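You operate a simulated robot arm through the tools that you are given. There is no shell and no other tool. Be economical: measure what you need, move in short steps, check, and stop when the job is done.

You run a simulated two-armed robot. Do the job below in one go: nothing can be reset, and whatever is moved stays where it is left.

Task
Put the flat tin on the slot one away on the top of the steel table. Put the Peach small tin from the slot three on the jack pallet top and the Berry small tin on the slot one. Put the Plum wrapped sweet from the slot four on the top of the flat cart and the Lime wrapped sweet on the slot two. Open the flat cart drawer, take the label roll from the inside of the flat cart drawer and put it on the top of the flat cart, then shut the drawer. Open the upper door, take the teal box on the top of the flat cart and put it away on the upper cupboard and shut the door again. Take the wheels box and leave it on the middle shelf of the tall rack. Stack the gear that says "72" from the bay 2 on top of the gear labelled "57". The order is free. Set down upright: teal box, wheels box.

The check looks at the end state, three seconds after you hand in, the way a careful person would. Anything else that was tipped, shoved, dropped, spilled or broken makes it a failure.

Robot
Two 7-joint arms with two-finger parallel grippers on one trunk, on a base that drives. Base frame: it is fixed to the floor where the robot stands at the start and does not move with it; the origin is under the middle of the robot, x ahead of it, y to its left, z up. Readings come in m, degrees, newtons and seconds.
The left shoulder is at the start at [0.06, 0.189, 1.228], the right one opposite. With the tool pointing down near the work surface each hand reaches from about 0.1 to 0.34 m from the robot's upright axis, wherever it stands, measured 20 degrees to its own side. Places, roughly: flat cart drawer [0.3, 1.7, 0.7]; flat tin [0.5, 0.25, 0.5]; gear [-16.5, 3.5, 0.75]; jack pallet top [-1.3, -1, 0.1]; label roll (6x6x5 cm) [0.3, 1.7, 0.7]; middle shelf of the tall rack [-2.8, -7.2, 0.9]; slot one [0.6, 0, 0.5]; slot two [0.6, -0.7, 0.5]; small tin [0.5, 0, 1]; teal box [0.25, 1.75, 0.75]; top of the flat cart [0.3, 1.8, 0.8]; top of the steel table [-4.9, -5.1, 0.8]; upper cupboard [-2.6, -7.2, 1.5]; upper door [-2.6, -7, 1.7]; wheels box [-2.5, -7, 0.25]; wrapped sweet [0.5, -0.75, 1]. Payload 3.43 kg a hand.
The TCP of each hand is the grasp point between the finger pads, 0.03 m short of the fingertips. In the tool frame z runs along the fingers and y along their closing line. The gripper opens to 0.094 m. The fingers are 0.028 m wide and 0.01 m thick; the gripper's body (0.05 by 0.096 m) begins 0.055 m behind the TCP.
Orientation is told as [roll, pitch, yaw] about the base's x, y, z axes, in that order, counted from this pose: with the fingers straight down and closing along the base's y, the tool's x points along the base's -x, its y along +y and its z along -z.

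Tools
- The arms move only by the tool arm_command. It takes "left_deltas", "right_deltas" or both (then of equal length, played together; a hand with none holds still); each is a list of rows, each a list of 7 numbers: the finger opening in m, from 0 to 0.094, then the shift along the tool's x, y, z in units of 25 mm (1.0 is 25 mm), then the turn, a rotation vector about the tool's x, y, z in units of 8 degrees (1.0 is 8 degrees). In form: [[jaw, dx, dy, dz, ax, ay, az], ...]. A call has 1 to 12 rows; each row shifts and turns the commanded pose from where the row before left it, along the tool's axes as they then stand. A call with a number of a shift or a turn outside -1 to 1 is refused whole. Each row takes 0.2 s and may step no farther than 0.05 m and 8.6 degrees from the row before; otherwise, or with a gripper value out of range, the whole call is refused. A pose out of reach is approached as far as the arm can. The call stops where the force on the tool passes 40 N (or 10 N more than at its start, if that is more) or the arm is blocked; 0.2 s more then pass. Each finger travels about 0.153 m/s and halts on what it meets, pressing with about 29 N; the grip force reading is that of the motor and also rises with nothing between the fingers. The clock runs only during rows and for 0.2 s after the last one: add rows that do not move to give the fingers time. It gives the time, the measured TCP pose, the force on the tool (base axes), the opening and the grip force at its end, in the units of the frame above (readings bear some noise), with the torque about the TCP (base axes, N m) and any sound that the robot's microphone picked up, and new pictures: "show" is both (left out), scene, wrist or none (wrist: the cameras of the hands that moved).
- Cameras (640 x 400 px; columns grow to the right, rows downward): "scene" is now at [0.0132, -0.0111, 1.7681]; the picture's right is [-0.17, -0.99, -0.00], its down [-0.82, 0.14, -0.56] and it looks along [0.55, -0.09, -0.83] (base axes); focal length 260 px, centre (320, 200). "left" rides on the left gripper at [0.076, -0.014, -0.102] in its tool frame; the picture's right is [0.18, 0.98, 0.00], its down [-0.75, 0.14, -0.64] and it looks along [-0.63, 0.12, 0.77] (tool axes); focal length 243 px, centre (320, 200). "right" rides on the right gripper at [0.076, 0.014, -0.103] in its tool frame; the picture's right is [-0.18, 0.98, 0.00], its down [-0.75, -0.14, -0.64] and it looks along [-0.63, -0.12, 0.77] (tool axes); focal length 243 px, centre (320, 200). There is no depth. A picture from a camera that has moved, and an enlarged one, comes with that camera's place and axes in the base frame and with its lens.
- raise_lower(by): slides the trunk up (or, below 0, down) by that many m; the arms and the scene camera ride with it, the base frame stays. It gives what a move gives, with no picture.
- base_move(legs): drives the robot by 1 to 6 legs, each [ahead, left, turn to the left] in m, m and degrees, along the robot's own axes; the way and the turn of a leg run together, so that a leg with both is an arc; at most 1.5 m and 180 degrees a leg. The arms and the cameras ride along, it lands a little off, and it stops where it bumps. It gives what a move gives, and a new picture of the scene camera.
- head_to(pan, tilt): turns the head with the scene camera to pan (to the left, within 86 degrees either way) and tilt (down, from -29 to 69), counted from straight ahead of the robot. It gives what a move gives, and a new picture of the scene camera.
- close_up(camera, box): a new picture of the part [left, top, right, bottom] of that camera's present view, enlarged. The clock stands still meanwhile.
- finish_job(): hands the job in; it is judged then, once.

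Work in short steps. Places have to be worked out from the pictures, the camera data and where the tool is seen: move nearer, look again, correct. Check each grasp and each placing, and mend what went wrong. You have 546 turns and 360 pictures in all, those below and enlarged ones among them. Open the grippers and draw the arms clear of the work before you hand the job in, unless the task says otherwise; then end with one line.

The tools are called by a JSON object that holds its "method" and its "body". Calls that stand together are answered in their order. arm_command: Moves the arms, as the interface text tells. Its arguments: {"type":"object","properties":{"left_deltas":{"type":"array"},"right_deltas":{"type":"array"},"show":{"type":"string","enum":["both","scene","wrist","none"]}},"required":[]} The other tools are called the same way: raise_lower (by) slides the trunk up or down; base_move (legs) drives the base; head_to (pan, tilt) turns the head that bears the scene camera; close_up (camera, box) takes an enlarged picture of a part of a camera's view; finish_job () hands the job in.

At the start:

```text
t: 0.0
left_eef_pos: [0.3469, -0.0383, 1.2309]
left_ee_rot: [0.0, 0.0, 0.0]
left_force: [0.2, -1.0, -0.6]
left_ft_torque: [-0.01, -0.02, -0.05]
left_opening: 0.0942
left_grip_force: 0.2
right_eef_pos: [0.2853, -0.2999, 1.2475]
right_ee_rot: [0.1, 0.1, 0.1]
right_force: [-0.3, -0.1, 0.7]
right_ft_torque: [0.04, 0.02, 0.0]
right_opening: 0.0939
right_grip_force: 0.1
trunk travel left (down, up): [-0.9, 0.09]
robot x, y, heading: [0.0018, 0.0043, 0.0]
head pan, tilt: [-9.6, 56.3]
```

scene: 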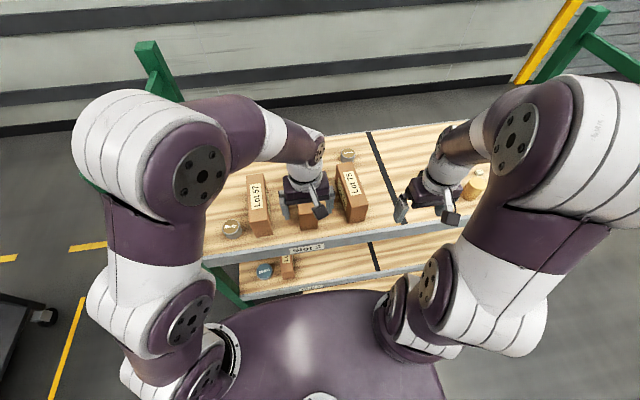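
right: 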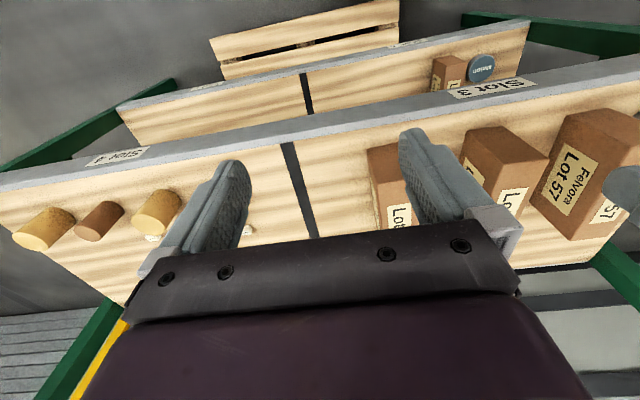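
left: 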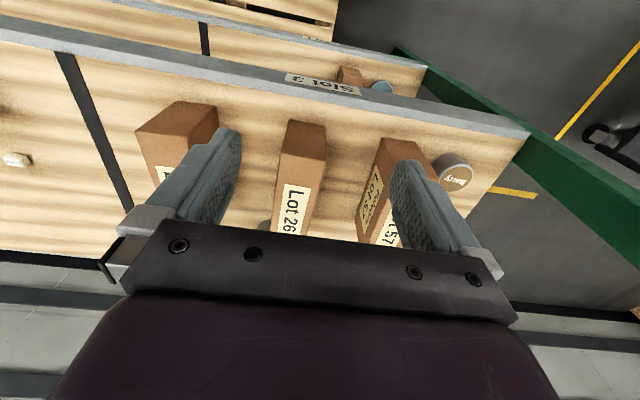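

I start by looking more closely at the rack with the present cameras.

{"method": "close_up", "body": {"camera": "scene", "box": [180, 120, 500, 320]}}

{"method": "head_to", "body": {"pan": -40, "tilt": 45}}

{"method": "head_to", "body": {"pan": 70, "tilt": 35}}

```text
2.00 times, centred on (340, 220) of scene
camera zoom: at [0.0132, -0.0111, 1.7681], right [-0.17, -0.99, 0.0], down [-0.82, 0.14, -0.56], along [0.55, -0.09, -0.83], focal length 521 px, centre (280, 160)
```

zoom: 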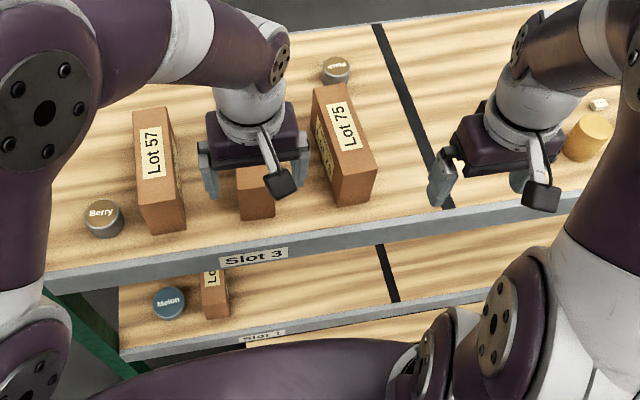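

```text
t: 0.9
left_eef_pos: [0.3472, -0.0377, 1.2305]
left_ee_rot: [0.0, -0.1, 0.1]
left_force: [-0.3, 0.0, 0.1]
left_ft_torque: [0.02, 0.01, 0.01]
left_opening: 0.094
left_grip_force: 0.0
right_eef_pos: [0.285, -0.2983, 1.2465]
right_ee_rot: [0.0, -0.1, -0.1]
right_force: [-0.6, 0.5, 0.0]
right_ft_torque: [0.0, -0.03, -0.01]
right_opening: 0.094
right_grip_force: 0.0
trunk travel left (down, up): [-0.9, 0.09]
robot x, y, heading: [0.0004, -0.0012, -0.0]
head pan, tilt: [-40.0, 45.0]
camera scene: at [0.0057, -0.0513, 1.7831], right [-0.64, -0.77, 0.0], down [-0.54, 0.45, -0.71], along [0.54, -0.45, -0.71], focal length 260 px, centre (320, 200)
```

scene: 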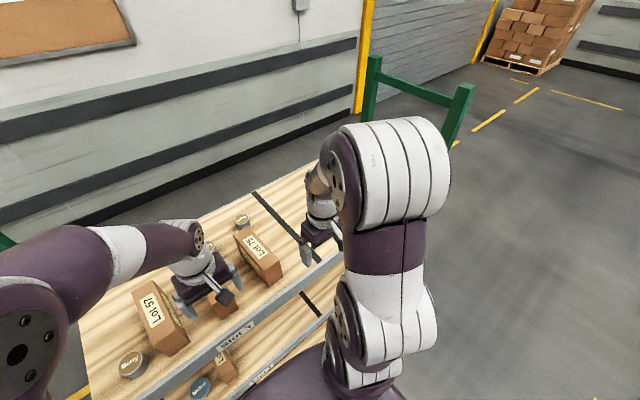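

```text
t: 2.8
left_eef_pos: [0.347, -0.0391, 1.2321]
left_ee_rot: [0.0, 0.0, 0.0]
left_force: [-0.2, -0.5, 0.5]
left_ft_torque: [-0.01, -0.02, -0.03]
left_opening: 0.0941
left_grip_force: 0.2
right_eef_pos: [0.2842, -0.2994, 1.2468]
right_ee_rot: [0.0, 0.0, 0.0]
right_force: [0.1, 1.0, 0.4]
right_ft_torque: [0.0, 0.0, 0.05]
right_opening: 0.0938
right_grip_force: 0.0
trunk travel left (down, up): [-0.9, 0.09]
robot x, y, heading: [0.0002, -0.001, -0.2]
head pan, tilt: [70.0, 35.0]
camera scene: at [-0.0264, 0.0835, 1.798], right [0.94, -0.34, 0.0], down [-0.2, -0.54, -0.82], along [0.28, 0.77, -0.57], focal length 260 px, centre (320, 200)
```

scene: 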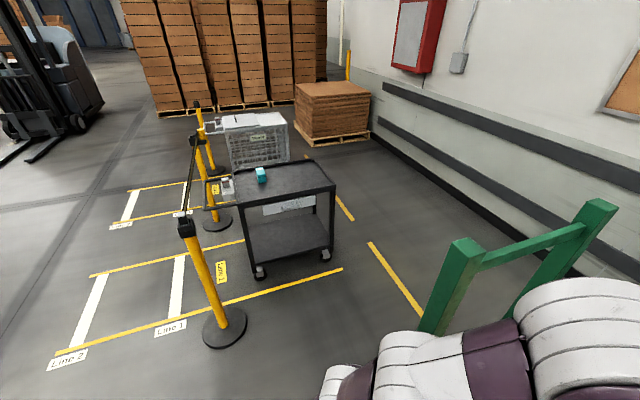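

Cart and drawer are on my left. I'll enlarge the wrist views to identify the goods on the upper shelf.

{"method": "close_up", "body": {"camera": "right", "box": [0, 130, 260, 290]}}

{"method": "close_up", "body": {"camera": "left", "box": [260, 40, 580, 240]}}

{"method": "head_to", "body": {"pan": 0, "tilt": 65}}

```text
2.46 times, centred on (130, 210) of right
camera zoom: at [0.2088, -0.2837, 1.3493], right [0.18, 0.98, 0.0], down [0.75, -0.14, 0.64], along [0.63, -0.12, -0.77], focal length 597 px, centre (788, 175)
```

zoom: 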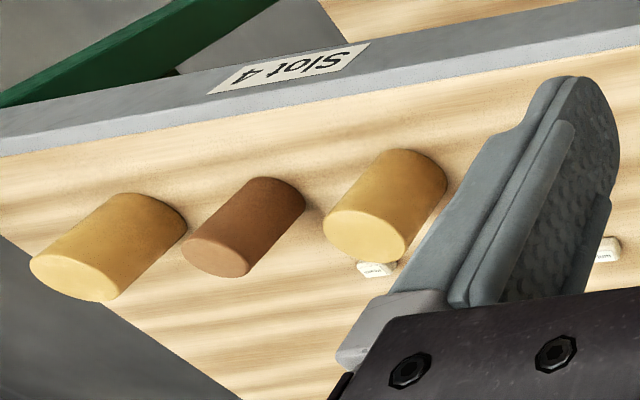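

```text
2.00 times, centred on (420, 140) of left
camera zoom: at [0.2711, -0.0534, 1.3324], right [-0.18, 0.98, 0.0], down [0.75, 0.14, 0.64], along [0.63, 0.12, -0.77], focal length 485 px, centre (120, 320)
```

zoom: 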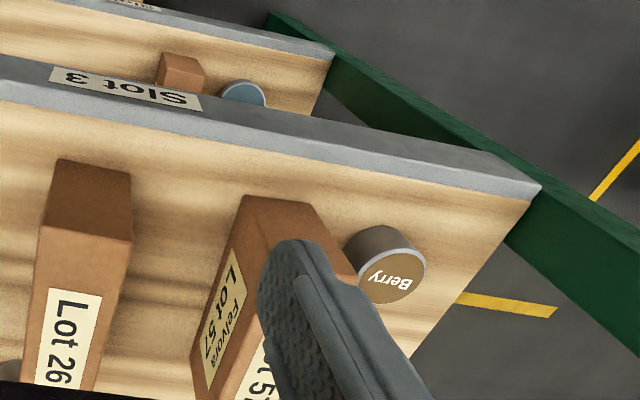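

```text
t: 4.2
left_eef_pos: [0.3467, -0.0378, 1.2306]
left_ee_rot: [-0.1, 0.0, 0.0]
left_force: [0.0, -0.8, -0.3]
left_ft_torque: [0.03, -0.01, 0.0]
left_opening: 0.094
left_grip_force: 0.0
right_eef_pos: [0.2849, -0.2996, 1.2477]
right_ee_rot: [0.0, 0.0, 0.0]
right_force: [-0.4, 0.1, 0.0]
right_ft_torque: [-0.01, -0.02, -0.01]
right_opening: 0.0939
right_grip_force: 0.1
trunk travel left (down, up): [-0.9, 0.09]
robot x, y, heading: [0.0025, 0.0005, -0.2]
head pan, tilt: [0.0, 65.0]
camera scene: at [0.0041, 0.0009, 1.7581], right [0.0, -1.0, 0.0], down [-0.91, 0.0, -0.42], along [0.42, 0.0, -0.91], focal length 260 px, centre (320, 200)
```

scene: 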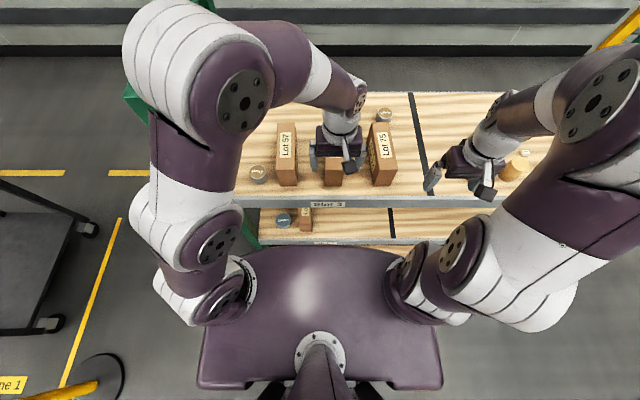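

The upper shelf is about z≈1.0 with front edge x≈0.34. Berry is near (0.44, 0.20), and the tin behind Lot 75 is near (0.67, -0.23). The left hand goes above Berry while tilting forward, which also shows what reach I have.

{"method": "arm_command", "body": {"left_deltas": [[0.094, 0, 1, 0, 0, 0, 0], [0.094, 0, 1, 0, 0, 0, 0], [0.094, 0, 1, 0, 0, 0, 0], [0.094, 0, 1, 0, 0, 0, 0], [0.094, 0, 1, 0, 0, 0, 0], [0.094, 0, 1, 0, 0, -1, 0], [0.094, 0, 1, 0, 0, -1, 0], [0.094, 0, 1, 0, 0, -1, 0], [0.094, 0, 1, 0, 0, -1, 0], [0.094, 0, 0.7, 0, 0, -0.75, 0]], "show": "both"}}

```text
t: 6.4
left_eef_pos: [0.3466, 0.1935, 1.2313]
left_ee_rot: [-1.1, -35.2, 0.1]
left_force: [-0.1, 0.2, 0.3]
left_ft_torque: [0.02, 0.01, -0.01]
left_opening: 0.0941
left_grip_force: 0.0
left hand out of reach, approached as far as the arm can: row 9
right_eef_pos: [0.2852, -0.2983, 1.2469]
right_ee_rot: [-0.1, 0.1, 0.0]
right_force: [-0.5, 0.4, 1.0]
right_ft_torque: [0.02, -0.03, 0.01]
right_opening: 0.0942
right_grip_force: 0.0
trunk travel left (down, up): [-0.9, 0.09]
robot x, y, heading: [0.0007, -0.0034, -0.0]
head pan, tilt: [0.0, 65.0]
camera scene: at [0.0043, 0.0011, 1.7581], right [0.0, -1.0, 0.0], down [-0.91, 0.0, -0.42], along [0.42, 0.0, -0.91], focal length 260 px, centre (320, 200)
camera left: at [0.2246, 0.1804, 1.2698], right [-0.14, 0.98, -0.12], down [0.25, 0.16, 0.96], along [0.96, 0.1, -0.27], focal length 243 px, centre (320, 200)
```

scene: 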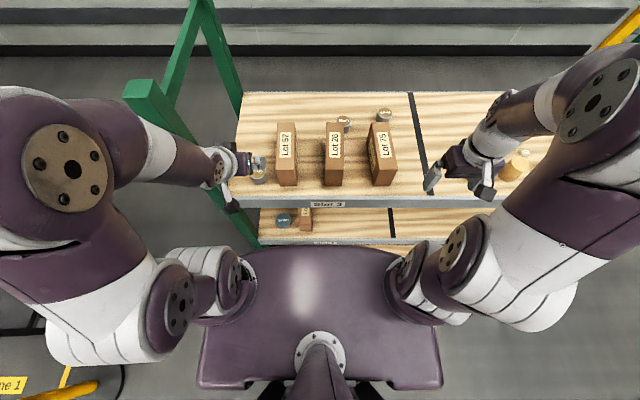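
left: 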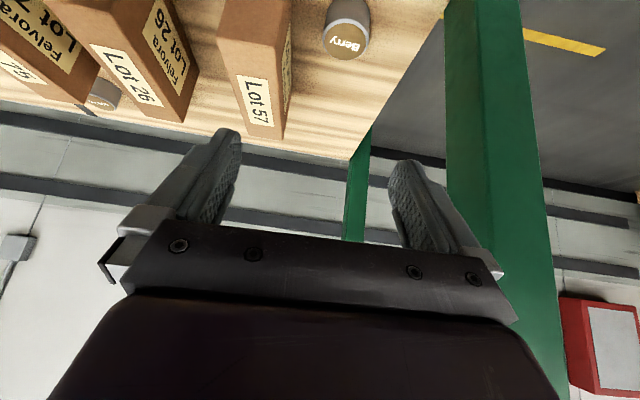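

Reach allows about 35° of tilt here. I descend toward a standoff in front of and above Berry and look again.

{"method": "arm_command", "body": {"left_deltas": [[0.08, 0, 0, 1, 0, 0, 0], [0.08, 0.5, 0.2, 1, 0, 0, 0], [0.08, 0.5, 0, 1, 0, 0, 0], [0.08, 0, 0, 1, 0, 0, 0], [0.08, 0, 0, 0, 0, 0, 0]], "show": "both"}}

```text
t: 7.6
left_eef_pos: [0.3832, 0.1953, 1.1337]
left_ee_rot: [-1.2, -35.0, 0.1]
left_force: [0.3, -0.5, 0.1]
left_ft_torque: [0.02, 0.02, 0.0]
left_opening: 0.08
left_grip_force: 0.1
right_eef_pos: [0.285, -0.2975, 1.2471]
right_ee_rot: [0.0, 0.0, 0.0]
right_force: [0.5, -0.4, 0.1]
right_ft_torque: [0.0, -0.05, -0.03]
right_opening: 0.094
right_grip_force: 0.1
trunk travel left (down, up): [-0.9, 0.09]
robot x, y, heading: [-0.0017, -0.0037, -0.0]
head pan, tilt: [0.0, 65.0]
camera scene: at [0.0035, 0.001, 1.7581], right [0.0, -1.0, 0.0], down [-0.91, 0.0, -0.42], along [0.42, 0.0, -0.91], focal length 260 px, centre (320, 200)
camera left: at [0.2619, 0.1821, 1.1723], right [-0.14, 0.98, -0.12], down [0.25, 0.16, 0.96], along [0.96, 0.1, -0.27], focal length 243 px, centre (320, 200)
```

scene: 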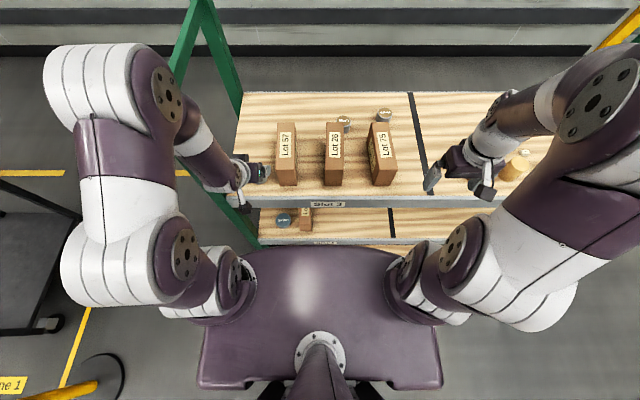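
left: 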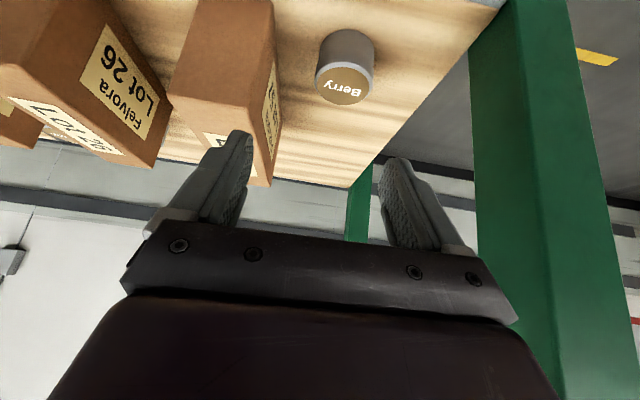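

Triangulating the two wrist views puts Berry at (0.452, 0.206) with its top at z≈1.005 and the shelf at about 0.965. I go most of the way down toward the tin.

{"method": "arm_command", "body": {"left_deltas": [[0.076, 0.2, 0.2, 1, 0, 0, 0], [0.076, 0.2, 0.2, 1, 0, 0, 0], [0.076, 0.2, 0, 1, 0, 0, 0], [0.076, 0.2, 0, 1, 0, 0, 0], [0.076, 0, 0, 0, 0, 0, 0]], "show": "wrist"}}

```text
t: 8.8
left_eef_pos: [0.424, 0.2025, 1.0412]
left_ee_rot: [-1.2, -35.0, 0.1]
left_force: [0.1, 0.9, 0.4]
left_ft_torque: [0.0, -0.03, -0.03]
left_opening: 0.0759
left_grip_force: 0.0
right_eef_pos: [0.2842, -0.299, 1.2466]
right_ee_rot: [0.0, 0.0, 0.1]
right_force: [-0.4, -0.2, -0.1]
right_ft_torque: [-0.01, 0.01, -0.01]
right_opening: 0.094
right_grip_force: 0.0
trunk travel left (down, up): [-0.9, 0.09]
robot x, y, heading: [0.0033, -0.0018, 0.1]
head pan, tilt: [0.0, 65.0]
camera left: at [0.3023, 0.19, 1.0798], right [-0.14, 0.98, -0.12], down [0.25, 0.16, 0.96], along [0.96, 0.1, -0.27], focal length 243 px, centre (320, 200)
```

left: 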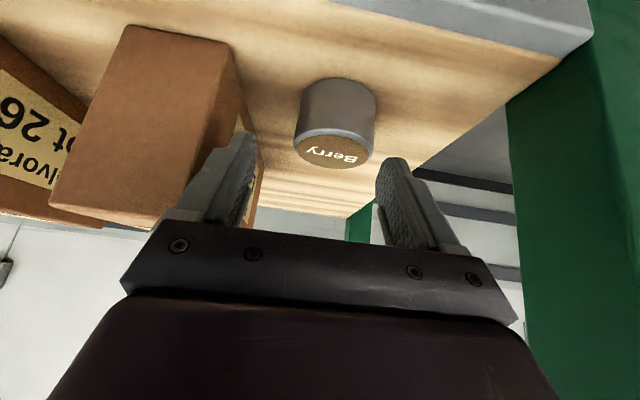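

Tin centre refined to (0.46, 0.211), top 0.997, shelf 0.963. I close the last 5 cm and grip.

{"method": "arm_command", "body": {"left_deltas": [[0.076, 0, 0.3, 1, 0, 0, 0], [0.076, 0, 0, 1, 0, 0, 0], [0.076, 0, 0, 0, 0, 0, 0], [0.0, 0, 0, 0, 0, 0, 0], [0.0, 0, 0, 0, 0, 0, 0], [0.0, 0, 0, 0, 0, 0, 0]], "show": "wrist"}}

```text
t: 10.2
left_eef_pos: [0.451, 0.208, 1.0012]
left_ee_rot: [-1.2, -35.0, 0.1]
left_force: [-0.8, -0.3, 2.0]
left_ft_torque: [0.06, 0.03, -0.01]
left_opening: 0.0566
left_grip_force: 29.1
right_eef_pos: [0.2851, -0.2992, 1.2475]
right_ee_rot: [0.0, 0.0, -0.1]
right_force: [-0.1, 0.4, 0.1]
right_ft_torque: [0.01, -0.02, 0.0]
right_opening: 0.0938
right_grip_force: 0.0
trunk travel left (down, up): [-0.9, 0.09]
robot x, y, heading: [0.0011, -0.004, -0.0]
head pan, tilt: [0.0, 65.0]
camera left: at [0.3309, 0.1947, 1.0398], right [-0.14, 0.98, -0.12], down [0.25, 0.16, 0.96], along [0.96, 0.1, -0.27], focal length 243 px, centre (320, 200)
```

left: 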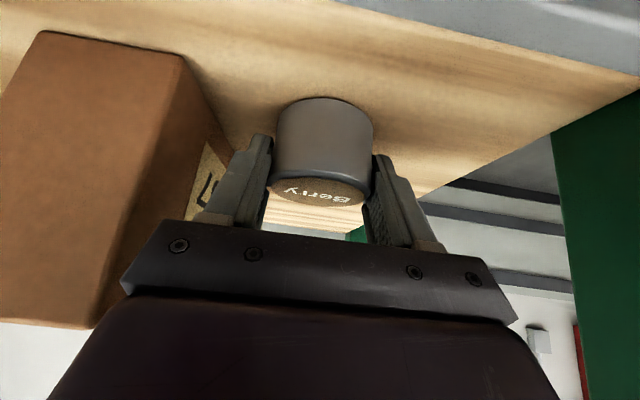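

Gripped at 57 mm. I lift Berry, back the base away from the rack, and lower the trunk for slot one.

{"method": "arm_command", "body": {"left_deltas": [[0.0, -0.8, 0, -0.6, 0, 0, 0], [0.0, -0.6, 0, -0.8, 0, 0, 0], [0.0, -0.6, 0, -0.8, 0, 0, 0], [0.0, 0, 0, -1, 0, 0, 0]], "show": "wrist"}}

{"method": "base_move", "body": {"legs": [[-0.35, 0, 0]]}}

{"method": "raise_lower", "body": {"by": -0.45}}

{"method": "head_to", "body": {"pan": 0, "tilt": 40}}

```text
t: 11.2
left_eef_pos: [0.4474, 0.2111, 1.0956]
left_ee_rot: [-1.2, -35.0, 0.2]
left_force: [-0.3, 0.5, -0.7]
left_ft_torque: [0.01, -0.01, -0.02]
left_opening: 0.057
left_grip_force: 29.3
right_eef_pos: [0.2834, -0.2982, 1.2486]
right_ee_rot: [0.0, 0.0, 0.0]
right_force: [-0.8, 0.1, -0.5]
right_ft_torque: [-0.01, -0.04, 0.02]
right_opening: 0.094
right_grip_force: 0.0
trunk travel left (down, up): [-0.9, 0.09]
robot x, y, heading: [-0.0027, 0.003, 0.3]
head pan, tilt: [0.0, 65.0]
camera left: at [0.3261, 0.198, 1.1347], right [-0.14, 0.98, -0.12], down [0.25, 0.16, 0.96], along [0.96, 0.1, -0.27], focal length 243 px, centre (320, 200)
```

left: 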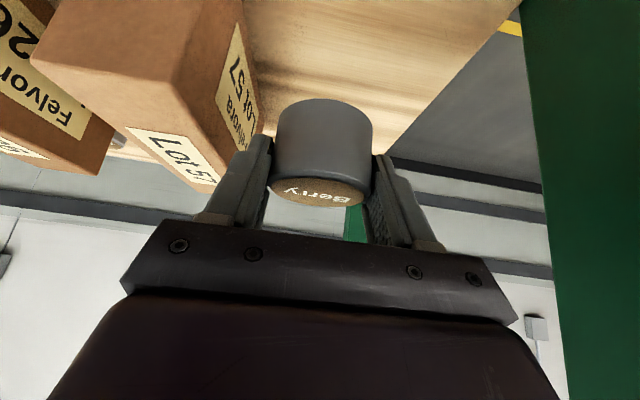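

```text
t: 13.5
left_eef_pos: [0.1052, 0.2088, 1.0945]
left_ee_rot: [-1.2, -34.9, -0.4]
left_force: [-0.3, -0.2, -1.6]
left_ft_torque: [0.0, 0.0, -0.01]
left_opening: 0.0567
left_grip_force: 28.6
right_eef_pos: [-0.0611, -0.2986, 1.2459]
right_ee_rot: [-0.1, 0.0, -0.4]
right_force: [0.0, -0.6, 0.2]
right_ft_torque: [0.0, 0.0, 0.02]
right_opening: 0.094
right_grip_force: 0.2
trunk travel left (down, up): [-0.9, 0.09]
robot x, y, heading: [-0.3477, 0.0001, -0.5]
head pan, tilt: [0.0, 65.0]
camera scene: at [-0.34, 0.0022, 1.7581], right [-0.01, -1.0, 0.0], down [-0.91, 0.01, -0.42], along [0.42, 0.0, -0.91], focal length 260 px, centre (320, 200)
```

scene: 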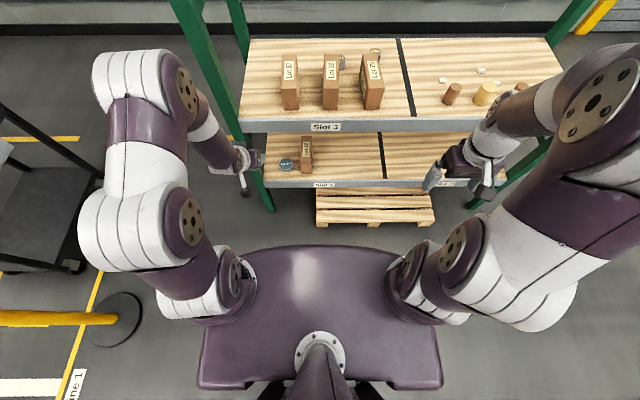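

```text
refused: -0.45 is not a number from -0.4 to 0.4
```

```text
t: 14.4
left_eef_pos: [0.1045, 0.2096, 1.0948]
left_ee_rot: [-1.2, -35.1, -0.3]
left_force: [-0.7, -0.3, -0.8]
left_ft_torque: [0.0, 0.0, -0.06]
left_opening: 0.0568
left_grip_force: 28.9
right_eef_pos: [-0.0638, -0.2994, 1.2478]
right_ee_rot: [0.1, 0.0, -0.4]
right_force: [-0.9, 0.1, -0.4]
right_ft_torque: [0.02, -0.01, -0.03]
right_opening: 0.0941
right_grip_force: 0.1
trunk travel left (down, up): [-0.9, 0.09]
robot x, y, heading: [-0.3475, -0.0001, -0.4]
head pan, tilt: [0.0, 40.0]
camera scene: at [-0.3181, 0.0021, 1.7903], right [-0.01, -1.0, 0.0], down [-0.64, 0.0, -0.77], along [0.77, -0.01, -0.64], focal length 260 px, centre (320, 200)
```

scene: 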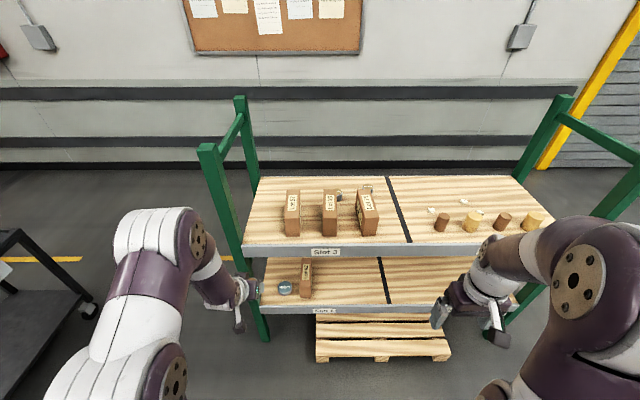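

Now the whole rack is visible. Slot one has free space right of its Lot box, at y≈-0.05, so I lower the trunk to the slot one level.

{"method": "raise_lower", "body": {"by": -0.4}}

{"method": "head_to", "body": {"pan": 0, "tilt": 30}}

```text
t: 18.2
left_eef_pos: [0.1039, 0.2087, 0.6966]
left_ee_rot: [-1.3, -35.1, -0.4]
left_force: [-0.3, 0.1, -1.0]
left_ft_torque: [0.0, 0.01, -0.02]
left_opening: 0.0568
left_grip_force: 29.4
right_eef_pos: [-0.0637, -0.2991, 0.8476]
right_ee_rot: [0.0, 0.0, -0.4]
right_force: [-0.7, 0.1, 0.5]
right_ft_torque: [0.01, -0.01, 0.03]
right_opening: 0.0939
right_grip_force: 0.1
trunk travel left (down, up): [-0.5, 0.49]
robot x, y, heading: [-0.351, 0.0022, -0.2]
head pan, tilt: [0.0, 40.0]
```

```text
t: 18.9
left_eef_pos: [0.1042, 0.2093, 0.6961]
left_ee_rot: [-1.2, -35.0, -0.3]
left_force: [0.6, -0.5, -0.5]
left_ft_torque: [0.01, -0.03, -0.02]
left_opening: 0.057
left_grip_force: 28.8
right_eef_pos: [-0.0644, -0.2993, 0.847]
right_ee_rot: [0.0, 0.0, -0.5]
right_force: [-0.2, -0.2, -0.1]
right_ft_torque: [-0.02, -0.04, -0.01]
right_opening: 0.094
right_grip_force: 0.1
trunk travel left (down, up): [-0.5, 0.49]
robot x, y, heading: [-0.3435, -0.0033, -0.3]
head pan, tilt: [0.0, 30.0]
camera scene: at [-0.3122, 0.002, 1.4057], right [-0.01, -1.0, 0.0], down [-0.5, 0.0, -0.87], along [0.87, -0.01, -0.5], focal length 260 px, centre (320, 200)
```

scene: 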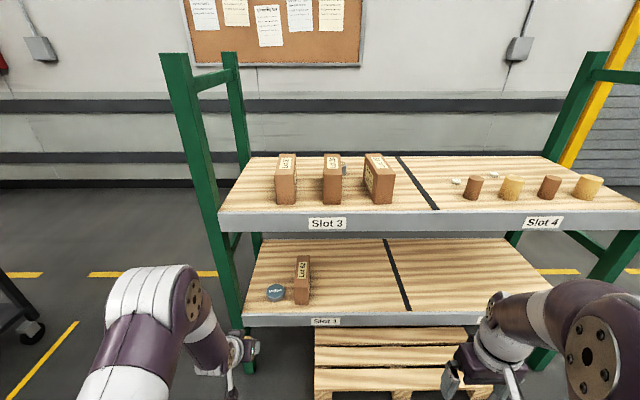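

Lower shelf looks to be about z 0.46–0.50. I strafe right so the left arm lines up with the free part of slot one, and lower a little more.

{"method": "base_move", "body": {"legs": [[0, -0.25, 0], [0.15, 0, 0]]}}

{"method": "raise_lower", "body": {"by": -0.07}}

{"method": "arm_command", "body": {"left_deltas": [[0.0, 0, 0, 0, 0, -1, 0], [0.0, 0, 0, 0, 0, -1, 0]], "show": "both"}}

```text
t: 21.7
left_eef_pos: [0.2521, -0.0412, 0.6945]
left_ee_rot: [-1.2, -34.9, -0.4]
left_force: [-0.1, -0.7, -0.7]
left_ft_torque: [0.03, 0.03, 0.0]
left_opening: 0.0568
left_grip_force: 29.4
right_eef_pos: [0.0831, -0.5482, 0.8464]
right_ee_rot: [-0.1, 0.0, -0.3]
right_force: [0.6, 0.5, 0.2]
right_ft_torque: [0.01, 0.01, 0.02]
right_opening: 0.0942
right_grip_force: 0.0
trunk travel left (down, up): [-0.5, 0.49]
robot x, y, heading: [-0.1972, -0.2486, -0.3]
head pan, tilt: [0.0, 30.0]
camera scene: at [-0.1642, -0.2472, 1.4057], right [-0.01, -1.0, 0.0], down [-0.5, 0.0, -0.87], along [0.87, -0.01, -0.5], focal length 260 px, centre (320, 200)
```

scene: 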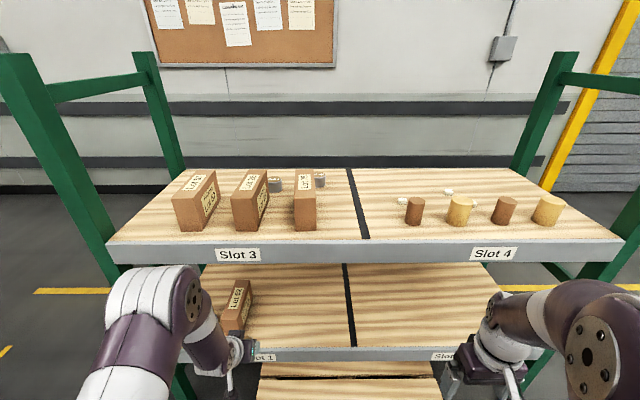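

```text
t: 22.8
left_eef_pos: [0.2491, -0.0399, 0.6258]
left_ee_rot: [-1.3, -35.0, -0.3]
left_force: [0.6, -0.9, -0.6]
left_ft_torque: [0.01, -0.01, -0.03]
left_opening: 0.0566
left_grip_force: 29.1
right_eef_pos: [0.0849, -0.5488, 0.777]
right_ee_rot: [0.0, 0.0, -0.4]
right_force: [-0.3, -0.3, -0.1]
right_ft_torque: [0.0, 0.0, -0.01]
right_opening: 0.0941
right_grip_force: 0.1
trunk travel left (down, up): [-0.43, 0.56]
robot x, y, heading: [-0.1988, -0.2465, -0.4]
head pan, tilt: [0.0, 30.0]
```

```text
t: 23.4
left_eef_pos: [0.2509, -0.0397, 0.626]
left_ee_rot: [-1.7, -51.1, 0.3]
left_force: [-0.4, 1.1, -0.7]
left_ft_torque: [0.02, 0.03, -0.03]
left_opening: 0.0569
left_grip_force: 29.5
right_eef_pos: [0.0845, -0.5486, 0.778]
right_ee_rot: [0.0, -0.1, -0.5]
right_force: [0.3, -0.1, -0.2]
right_ft_torque: [0.02, 0.0, -0.01]
right_opening: 0.0941
right_grip_force: 0.1
trunk travel left (down, up): [-0.43, 0.56]
robot x, y, heading: [-0.1975, -0.2486, -0.2]
head pan, tilt: [0.0, 30.0]
camera scene: at [-0.1658, -0.2471, 1.3358], right [-0.01, -1.0, 0.0], down [-0.5, 0.0, -0.87], along [0.87, -0.01, -0.5], focal length 260 px, centre (320, 200)
camera left: at [0.122, -0.0528, 0.6291], right [-0.1, 0.98, -0.16], down [-0.02, 0.16, 0.99], along [0.99, 0.1, 0.01], focal length 243 px, centre (320, 200)
```

scene: 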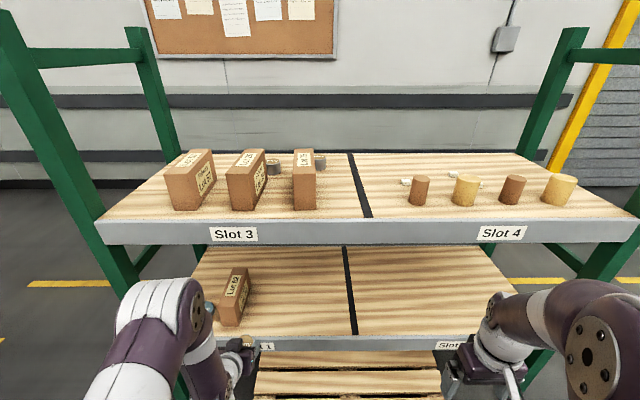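
left: 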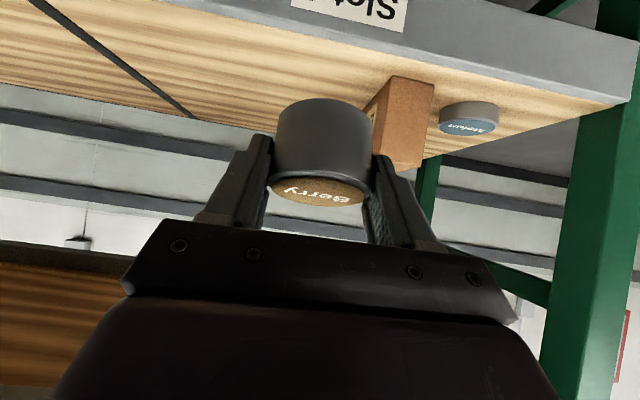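

Tin tilts with the hand, so I restore the 35° pitch, drive in a little, and bring the tin over the shelf.

{"method": "arm_command", "body": {"left_deltas": [[0.0, 0, 0, 0, 0, 1, 0], [0.0, 0, 0, 0, 0, 1, 0]], "show": "none"}}

{"method": "base_move", "body": {"legs": [[0.13, -0.02, 0]]}}

{"method": "arm_command", "body": {"left_deltas": [[0.0, -0.8, 0, 0.57, 0, 0, 0], [0.0, -0.8, 0, 0.57, 0, 0, 0], [0.0, 0.2, 0, 1, 0, 0, 0], [0.0, 0.57, 0, 0.8, 0, 0, 0], [0.0, 0, 0, 0, 0, 0, 0]], "show": "both"}}

```text
t: 24.0
left_eef_pos: [0.2493, -0.0403, 0.6247]
left_ee_rot: [-1.2, -34.8, -0.2]
left_force: [-0.4, 0.6, -1.3]
left_ft_torque: [0.02, 0.03, 0.02]
left_opening: 0.0568
left_grip_force: 29.5
right_eef_pos: [0.0829, -0.5491, 0.7775]
right_ee_rot: [0.0, 0.1, -0.4]
right_force: [0.5, -0.8, 0.9]
right_ft_torque: [0.0, 0.01, 0.02]
right_opening: 0.0939
right_grip_force: 0.0
trunk travel left (down, up): [-0.43, 0.56]
robot x, y, heading: [-0.2019, -0.2499, -0.3]
head pan, tilt: [0.0, 30.0]
```

```text
t: 25.3
left_eef_pos: [0.3811, -0.0598, 0.6248]
left_ee_rot: [-1.2, -34.9, -0.2]
left_force: [0.1, 0.0, -1.3]
left_ft_torque: [0.01, 0.0, 0.02]
left_opening: 0.0568
left_grip_force: 29.3
right_eef_pos: [0.2154, -0.5689, 0.7755]
right_ee_rot: [0.1, 0.1, -0.3]
right_force: [1.3, -0.7, -0.3]
right_ft_torque: [0.01, 0.04, -0.02]
right_opening: 0.094
right_grip_force: 0.1
trunk travel left (down, up): [-0.43, 0.56]
robot x, y, heading: [-0.0704, -0.269, -0.2]
head pan, tilt: [0.0, 30.0]
camera scene: at [-0.0321, -0.2681, 1.3357], right [-0.01, -1.0, 0.0], down [-0.5, 0.0, -0.87], along [0.87, 0.0, -0.5], focal length 260 px, centre (320, 200)
```

scene: 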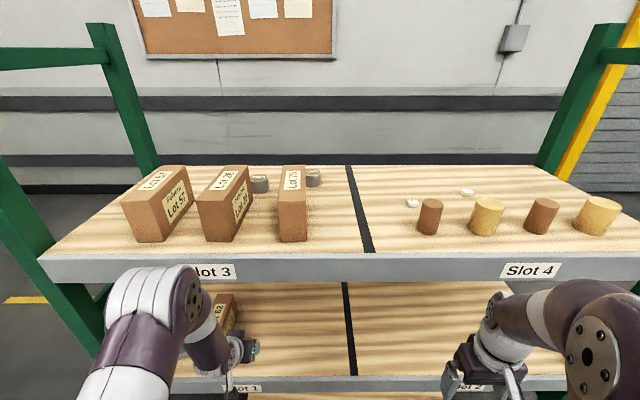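

```text
t: 26.5
left_eef_pos: [0.4412, -0.0609, 0.5759]
left_ee_rot: [-1.3, -35.1, -0.2]
left_force: [0.3, 0.1, -0.6]
left_ft_torque: [-0.01, -0.03, 0.03]
left_opening: 0.0569
left_grip_force: 29.2
right_eef_pos: [0.2158, -0.568, 0.777]
right_ee_rot: [0.0, -0.1, -0.3]
right_force: [0.5, 0.6, -0.1]
right_ft_torque: [0.02, -0.02, -0.02]
right_opening: 0.0942
right_grip_force: 0.0
trunk travel left (down, up): [-0.43, 0.56]
robot x, y, heading: [-0.0645, -0.2675, -0.2]
head pan, tilt: [0.0, 30.0]
camera scene: at [-0.0336, -0.268, 1.3358], right [-0.01, -1.0, 0.0], down [-0.5, 0.0, -0.87], along [0.87, 0.0, -0.5], focal length 260 px, centre (320, 200)
camera left: at [0.3191, -0.0733, 0.6158], right [-0.14, 0.98, -0.12], down [0.25, 0.15, 0.96], along [0.96, 0.1, -0.27], focal length 243 px, centre (320, 200)
```

scene: 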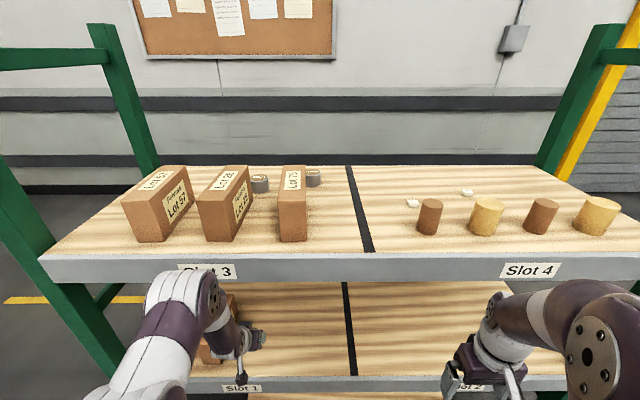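
left: 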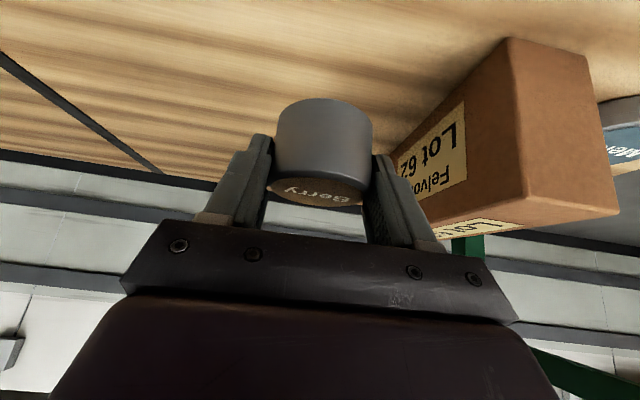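

I shift slightly right, away from Lot 62, and go down in small steps.

{"method": "arm_command", "body": {"left_deltas": [[0.0, 0, -0.8, 0, 0, 0, 0], [0.0, 0.34, 0, 0.49, 0, 0, 0], [0.0, 0.34, 0, 0.49, 0, 0, 0], [0.0, 0.34, 0, 0.49, 0, 0, 0], [0.0, 0.34, 0, 0.49, 0, 0, 0], [0.0, 0, 0, 0, 0, 0, 0]], "show": "wrist"}}

```text
t: 27.9
left_eef_pos: [0.4409, -0.0832, 0.5178]
left_ee_rot: [-1.2, -34.9, -0.2]
left_force: [-0.3, 0.1, -2.1]
left_ft_torque: [0.01, 0.04, -0.01]
left_opening: 0.0568
left_grip_force: 29.5
right_eef_pos: [0.2169, -0.5694, 0.7778]
right_ee_rot: [0.1, 0.0, -0.3]
right_force: [-0.2, 0.1, 0.2]
right_ft_torque: [-0.01, 0.0, -0.02]
right_opening: 0.0941
right_grip_force: 0.0
trunk travel left (down, up): [-0.43, 0.56]
robot x, y, heading: [-0.0653, -0.2719, -0.1]
head pan, tilt: [0.0, 30.0]
camera left: at [0.3189, -0.0954, 0.5561], right [-0.14, 0.98, -0.12], down [0.25, 0.15, 0.96], along [0.96, 0.1, -0.27], focal length 243 px, centre (320, 200)
```

left: 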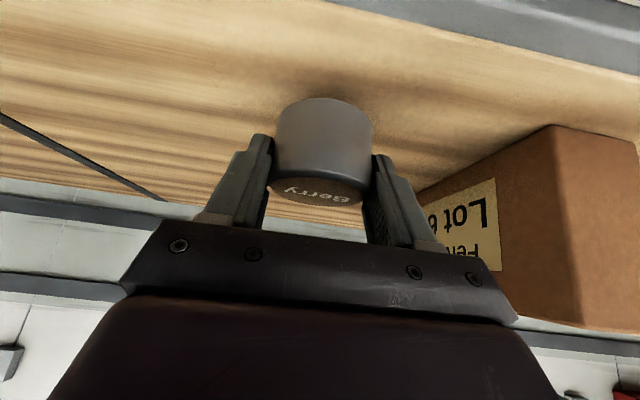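

{"method": "arm_command", "body": {"left_deltas": [[0.0, 0.09, 0, 0.13, 0, 0, 0], [0.0, 0.09, 0, 0.13, 0, 0, 0], [0.0, 0.09, 0, 0.13, 0, 0, 0], [0.0, 0, 0, 0, 0, 0, 0]], "show": "none"}}

```text
t: 28.9
left_eef_pos: [0.4398, -0.0835, 0.5064]
left_ee_rot: [-1.3, -34.9, -0.2]
left_force: [0.1, 0.1, -0.6]
left_ft_torque: [0.0, -0.01, 0.03]
left_opening: 0.0567
left_grip_force: 29.1
right_eef_pos: [0.2155, -0.5683, 0.7777]
right_ee_rot: [0.1, 0.1, -0.3]
right_force: [0.9, 0.3, -0.6]
right_ft_torque: [-0.02, -0.02, 0.07]
right_opening: 0.0937
right_grip_force: 0.0
trunk travel left (down, up): [-0.43, 0.56]
robot x, y, heading: [-0.0676, -0.2667, 0.2]
head pan, tilt: [0.0, 30.0]
```

No contact yet at 0.506; a few more 3 mm steps.

{"method": "arm_command", "body": {"left_deltas": [[0.0, 0.07, 0, 0.1, 0, 0, 0], [0.0, 0.07, 0, 0.1, 0, 0, 0], [0.0, 0.07, 0, 0.1, 0, 0, 0], [0.0, 0, 0, 0, 0, 0, 0]], "show": "wrist"}}

```text
t: 29.9
left_eef_pos: [0.4398, -0.0842, 0.5001]
left_ee_rot: [-1.3, -35.4, -0.3]
left_force: [-3.8, -4.9, 27.6]
left_ft_torque: [0.4, 0.07, 0.05]
left_opening: 0.0568
left_grip_force: 28.7
right_eef_pos: [0.2138, -0.5693, 0.7776]
right_ee_rot: [0.0, -0.1, -0.3]
right_force: [-0.3, -0.2, 0.2]
right_ft_torque: [-0.01, 0.02, 0.04]
right_opening: 0.094
right_grip_force: 0.0
trunk travel left (down, up): [-0.43, 0.56]
robot x, y, heading: [-0.063, -0.2672, -0.3]
head pan, tilt: [0.0, 30.0]
camera left: at [0.3194, -0.0957, 0.538], right [-0.13, 0.98, -0.12], down [0.24, 0.15, 0.96], along [0.96, 0.1, -0.26], focal length 243 px, centre (320, 200)
```

left: 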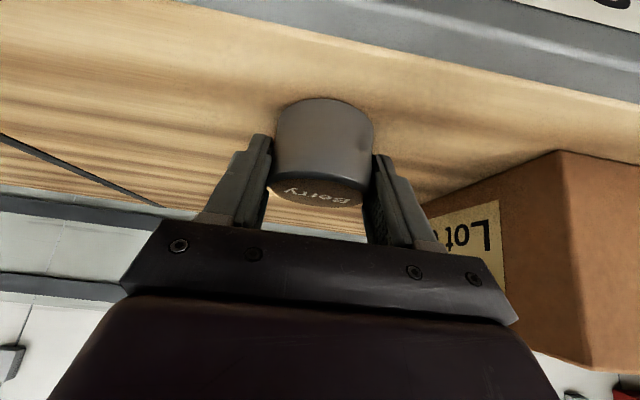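

The tin touches down (27 N). I ease up a hair, open, and retreat along the tool axis.

{"method": "arm_command", "body": {"left_deltas": [[0.0, -0.04, 0, -0.07, 0, 0, 0], [0.075, 0, 0, 0, 0, 0, 0], [0.075, 0, 0, 0, 0, 0, 0], [0.075, 0, 0, -0.5, 0, 0, 0], [0.075, 0, 0, -1, 0, 0, 0], [0.075, 0, 0, -1, 0, 0, 0], [0.075, 0.3, 0, -1, 0, 0, 0], [0.075, 0.5, 0, -1, 0, 0, 0]], "show": "wrist"}}

```text
t: 31.7
left_eef_pos: [0.3582, -0.0831, 0.5787]
left_ee_rot: [-1.3, -34.9, -0.3]
left_force: [-0.1, -0.2, -0.4]
left_ft_torque: [-0.02, 0.01, -0.02]
left_opening: 0.075
left_grip_force: 0.0
right_eef_pos: [0.2156, -0.5688, 0.7764]
right_ee_rot: [-0.1, 0.1, -0.3]
right_force: [-0.1, -0.3, -0.7]
right_ft_torque: [0.01, -0.01, -0.03]
right_opening: 0.0939
right_grip_force: 0.0
trunk travel left (down, up): [-0.43, 0.56]
robot x, y, heading: [-0.0675, -0.2678, -0.5]
head pan, tilt: [0.0, 30.0]
camera left: at [0.237, -0.0943, 0.6179], right [-0.14, 0.98, -0.12], down [0.25, 0.15, 0.96], along [0.96, 0.1, -0.27], focal length 243 px, centre (320, 200)
```

left: 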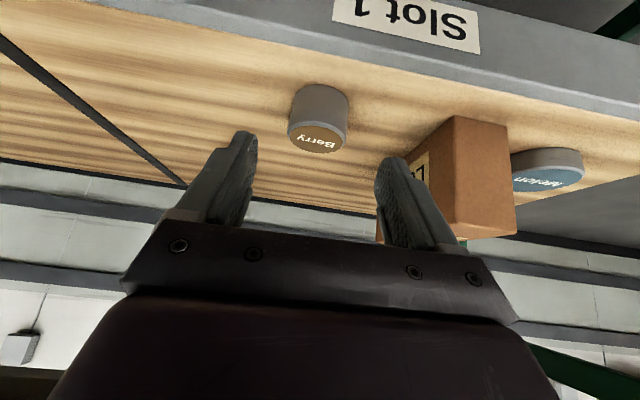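

Berry stands on slot one. Now I back off and raise the trunk again, then look at slot four's sweets.

{"method": "base_move", "body": {"legs": [[-0.25, 0, 0]]}}

{"method": "raise_lower", "body": {"by": 0.4}}

{"method": "raise_lower", "body": {"by": 0.1}}

{"method": "base_move", "body": {"legs": [[0, -0.15, 0], [0.12, 0, 0]]}}

{"method": "head_to", "body": {"pan": -15, "tilt": 45}}

```text
t: 33.5
left_eef_pos: [0.1112, -0.0798, 0.579]
left_ee_rot: [-1.2, -34.9, 0.1]
left_force: [-0.9, -0.1, -1.2]
left_ft_torque: [0.0, 0.02, -0.01]
left_opening: 0.075
left_grip_force: 0.1
right_eef_pos: [-0.0307, -0.5672, 0.7778]
right_ee_rot: [0.0, 0.1, 0.0]
right_force: [-0.1, 0.2, 0.5]
right_ft_torque: [0.0, -0.01, 0.0]
right_opening: 0.0941
right_grip_force: 0.0
trunk travel left (down, up): [-0.43, 0.56]
robot x, y, heading: [-0.3143, -0.2652, 0.1]
head pan, tilt: [0.0, 30.0]
camera scene: at [-0.2824, -0.2669, 1.3358], right [0.0, -1.0, 0.0], down [-0.5, 0.0, -0.87], along [0.87, 0.0, -0.5], focal length 260 px, centre (320, 200)
```

scene: 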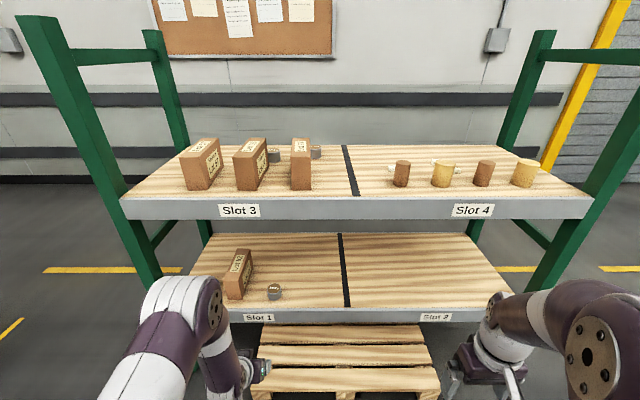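

```text
t: 37.3
left_eef_pos: [0.1112, -0.0812, 0.9789]
left_ee_rot: [-1.2, -35.0, 0.0]
left_force: [-0.3, 0.4, 0.1]
left_ft_torque: [-0.03, -0.05, 0.02]
left_opening: 0.0749
left_grip_force: 0.0
right_eef_pos: [-0.0307, -0.5664, 1.1771]
right_ee_rot: [0.1, 0.0, 0.0]
right_force: [-0.5, -0.3, 0.5]
right_ft_torque: [0.02, -0.03, 0.0]
right_opening: 0.0941
right_grip_force: 0.0
trunk travel left (down, up): [-0.83, 0.16]
robot x, y, heading: [-0.3163, -0.2671, 0.0]
head pan, tilt: [0.0, 30.0]
```

```text
t: 38.6
left_eef_pos: [0.112, -0.0808, 1.0786]
left_ee_rot: [-1.2, -34.9, 0.1]
left_force: [-0.1, 0.3, 0.5]
left_ft_torque: [0.0, -0.01, 0.05]
left_opening: 0.0751
left_grip_force: 0.1
right_eef_pos: [-0.0301, -0.5667, 1.2776]
right_ee_rot: [0.0, -0.1, -0.1]
right_force: [0.5, 1.2, -0.2]
right_ft_torque: [0.02, 0.01, -0.04]
right_opening: 0.0944
right_grip_force: 0.1
trunk travel left (down, up): [-0.93, 0.06]
robot x, y, heading: [-0.3135, -0.2689, -0.1]
head pan, tilt: [0.0, 30.0]
```

```text
t: 40.9
left_eef_pos: [0.2279, -0.2311, 1.0786]
left_ee_rot: [-1.2, -35.0, -0.3]
left_force: [-0.5, -1.0, 0.1]
left_ft_torque: [-0.01, 0.0, 0.02]
left_opening: 0.075
left_grip_force: 0.1
right_eef_pos: [0.0837, -0.7187, 1.277]
right_ee_rot: [0.0, -0.2, -0.2]
right_force: [-0.3, 0.4, 1.3]
right_ft_torque: [0.01, -0.01, -0.01]
right_opening: 0.0939
right_grip_force: 0.1
trunk travel left (down, up): [-0.93, 0.06]
robot x, y, heading: [-0.1996, -0.4164, -0.3]
head pan, tilt: [0.0, 30.0]
camera scene: at [-0.1668, -0.4184, 1.8358], right [-0.01, -1.0, 0.0], down [-0.5, 0.0, -0.87], along [0.87, 0.0, -0.5], focal length 260 px, centre (320, 200)
```

scene: 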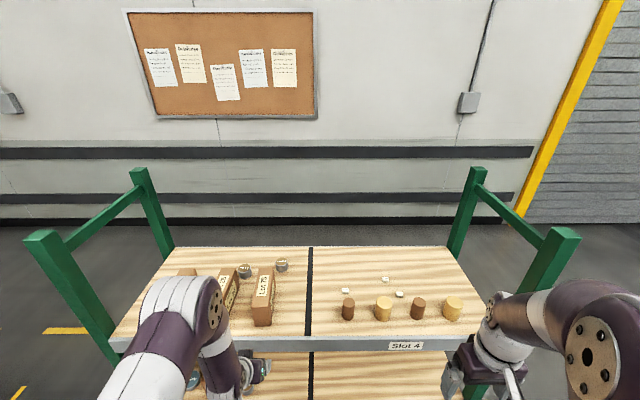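

```text
t: 41.6
left_eef_pos: [0.2292, -0.2305, 1.0788]
left_ee_rot: [-1.2, -34.9, -0.1]
left_force: [-0.8, -0.4, 0.4]
left_ft_torque: [0.01, 0.02, 0.0]
left_opening: 0.0749
left_grip_force: 0.0
right_eef_pos: [0.0865, -0.7178, 1.2767]
right_ee_rot: [0.0, 0.1, -0.3]
right_force: [0.5, -0.2, -0.1]
right_ft_torque: [-0.02, 0.02, 0.0]
right_opening: 0.094
right_grip_force: 0.1
trunk travel left (down, up): [-0.93, 0.06]
robot x, y, heading: [-0.1981, -0.4146, -0.2]
head pan, tilt: [-15.0, 45.0]
camera scene: at [-0.1744, -0.4378, 1.8132], right [-0.26, -0.96, 0.0], down [-0.68, 0.19, -0.71], along [0.68, -0.19, -0.71], focal length 260 px, centre (320, 200)
```

scene: 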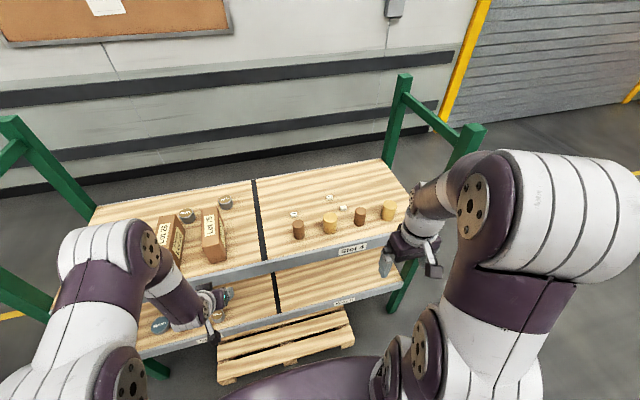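

{"method": "close_up", "body": {"camera": "scene", "box": [270, 180, 398, 260]}}

{"method": "close_up", "body": {"camera": "scene", "box": [160, 180, 256, 240]}}

```text
5.00 times, centred on (334, 220) of scene
camera zoom: at [-0.1744, -0.4378, 1.8132], right [-0.26, -0.96, 0.0], down [-0.68, 0.19, -0.71], along [0.68, -0.19, -0.71], focal length 1302 px, centre (250, 100)
```

zoom: 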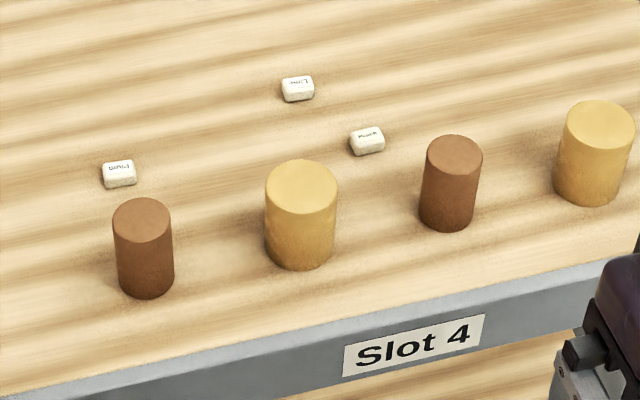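

```text
6.67 times, centred on (208, 210) of scene
camera zoom: at [-0.1744, -0.4378, 1.8132], right [-0.26, -0.96, 0.0], down [-0.68, 0.19, -0.71], along [0.68, -0.19, -0.71], focal length 1736 px, centre (1067, 133)
```

zoom: 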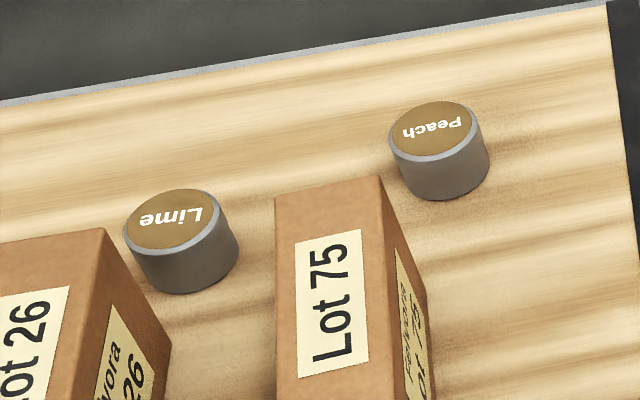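

Labels: Plum is the left sweet at (0.578,-0.53), Lime the back one at (0.638,-0.71). Peach tin is at (0.71,-0.25). I lift the left hand out of the way and tilt the right hand forward.

{"method": "arm_command", "body": {"left_deltas": [[0.075, 0, 0, -0.9, 0, 0, 0], [0.075, 0, 0, -0.9, 0, 0, 0], [0.075, 0, 0, -0.9, 0, 0, 0], [0.075, 0, 0, -0.9, 0, 0, 0], [0.075, 0, 0, -0.9, 0, 0, 0], [0.075, 0, 0, -0.9, 0, 0, 0], [0.075, 0, 0, -0.9, 0, 0, 0], [0.075, 0, 0, -0.9, 0, 0, 0]], "right_deltas": [[0.06, 0, 0, 0, 0, 0, 0], [0.06, 0, 0, 0, 0, -1, 0], [0.06, 0, 0, 0, 0, -1, 0], [0.06, 0, 0, 0, 0, -1, 0], [0.06, 0, 0, 0, 0, 0, 0], [0.06, 0, 0, 0, 0, 0, 0], [0.06, 0, 0, 0, 0, 0, 0], [0.06, 0, 0, 0, 0, 0, 0]], "show": "none"}}

{"method": "base_move", "body": {"legs": [[0.18, 0.05, 0]]}}

```text
t: 43.4
left_eef_pos: [0.1239, -0.2271, 1.228]
left_ee_rot: [-1.2, -35.0, -0.3]
left_force: [0.4, 0.0, -0.1]
left_ft_torque: [-0.02, 0.0, -0.01]
left_opening: 0.075
left_grip_force: 0.0
right_eef_pos: [0.0829, -0.718, 1.2756]
right_ee_rot: [0.0, -24.1, -0.3]
right_force: [0.4, 0.0, 0.1]
right_ft_torque: [-0.02, -0.02, -0.03]
right_opening: 0.0602
right_grip_force: 0.1
trunk travel left (down, up): [-0.93, 0.06]
robot x, y, heading: [-0.1989, -0.4141, -0.5]
head pan, tilt: [-15.0, 45.0]
```

```text
t: 45.0
left_eef_pos: [0.3043, -0.1762, 1.2289]
left_ee_rot: [-1.1, -35.0, -0.1]
left_force: [-0.2, 0.3, 0.2]
left_ft_torque: [0.04, -0.02, 0.02]
left_opening: 0.0749
left_grip_force: 0.0
right_eef_pos: [0.2656, -0.6693, 1.2767]
right_ee_rot: [0.0, -24.2, -0.3]
right_force: [-0.8, 0.5, -0.1]
right_ft_torque: [0.04, -0.02, 0.01]
right_opening: 0.0601
right_grip_force: 0.0
trunk travel left (down, up): [-0.93, 0.06]
robot x, y, heading: [-0.0173, -0.3642, -0.4]
head pan, tilt: [-15.0, 45.0]
camera scene: at [0.002, -0.3891, 1.8132], right [-0.26, -0.97, 0.0], down [-0.68, 0.19, -0.71], along [0.68, -0.18, -0.71], focal length 260 px, centre (320, 200)
```

scene: 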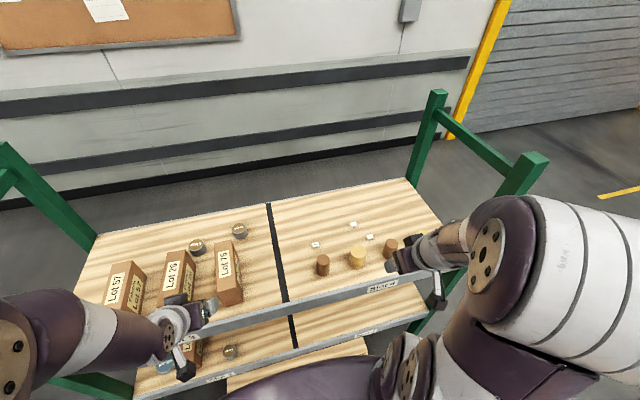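

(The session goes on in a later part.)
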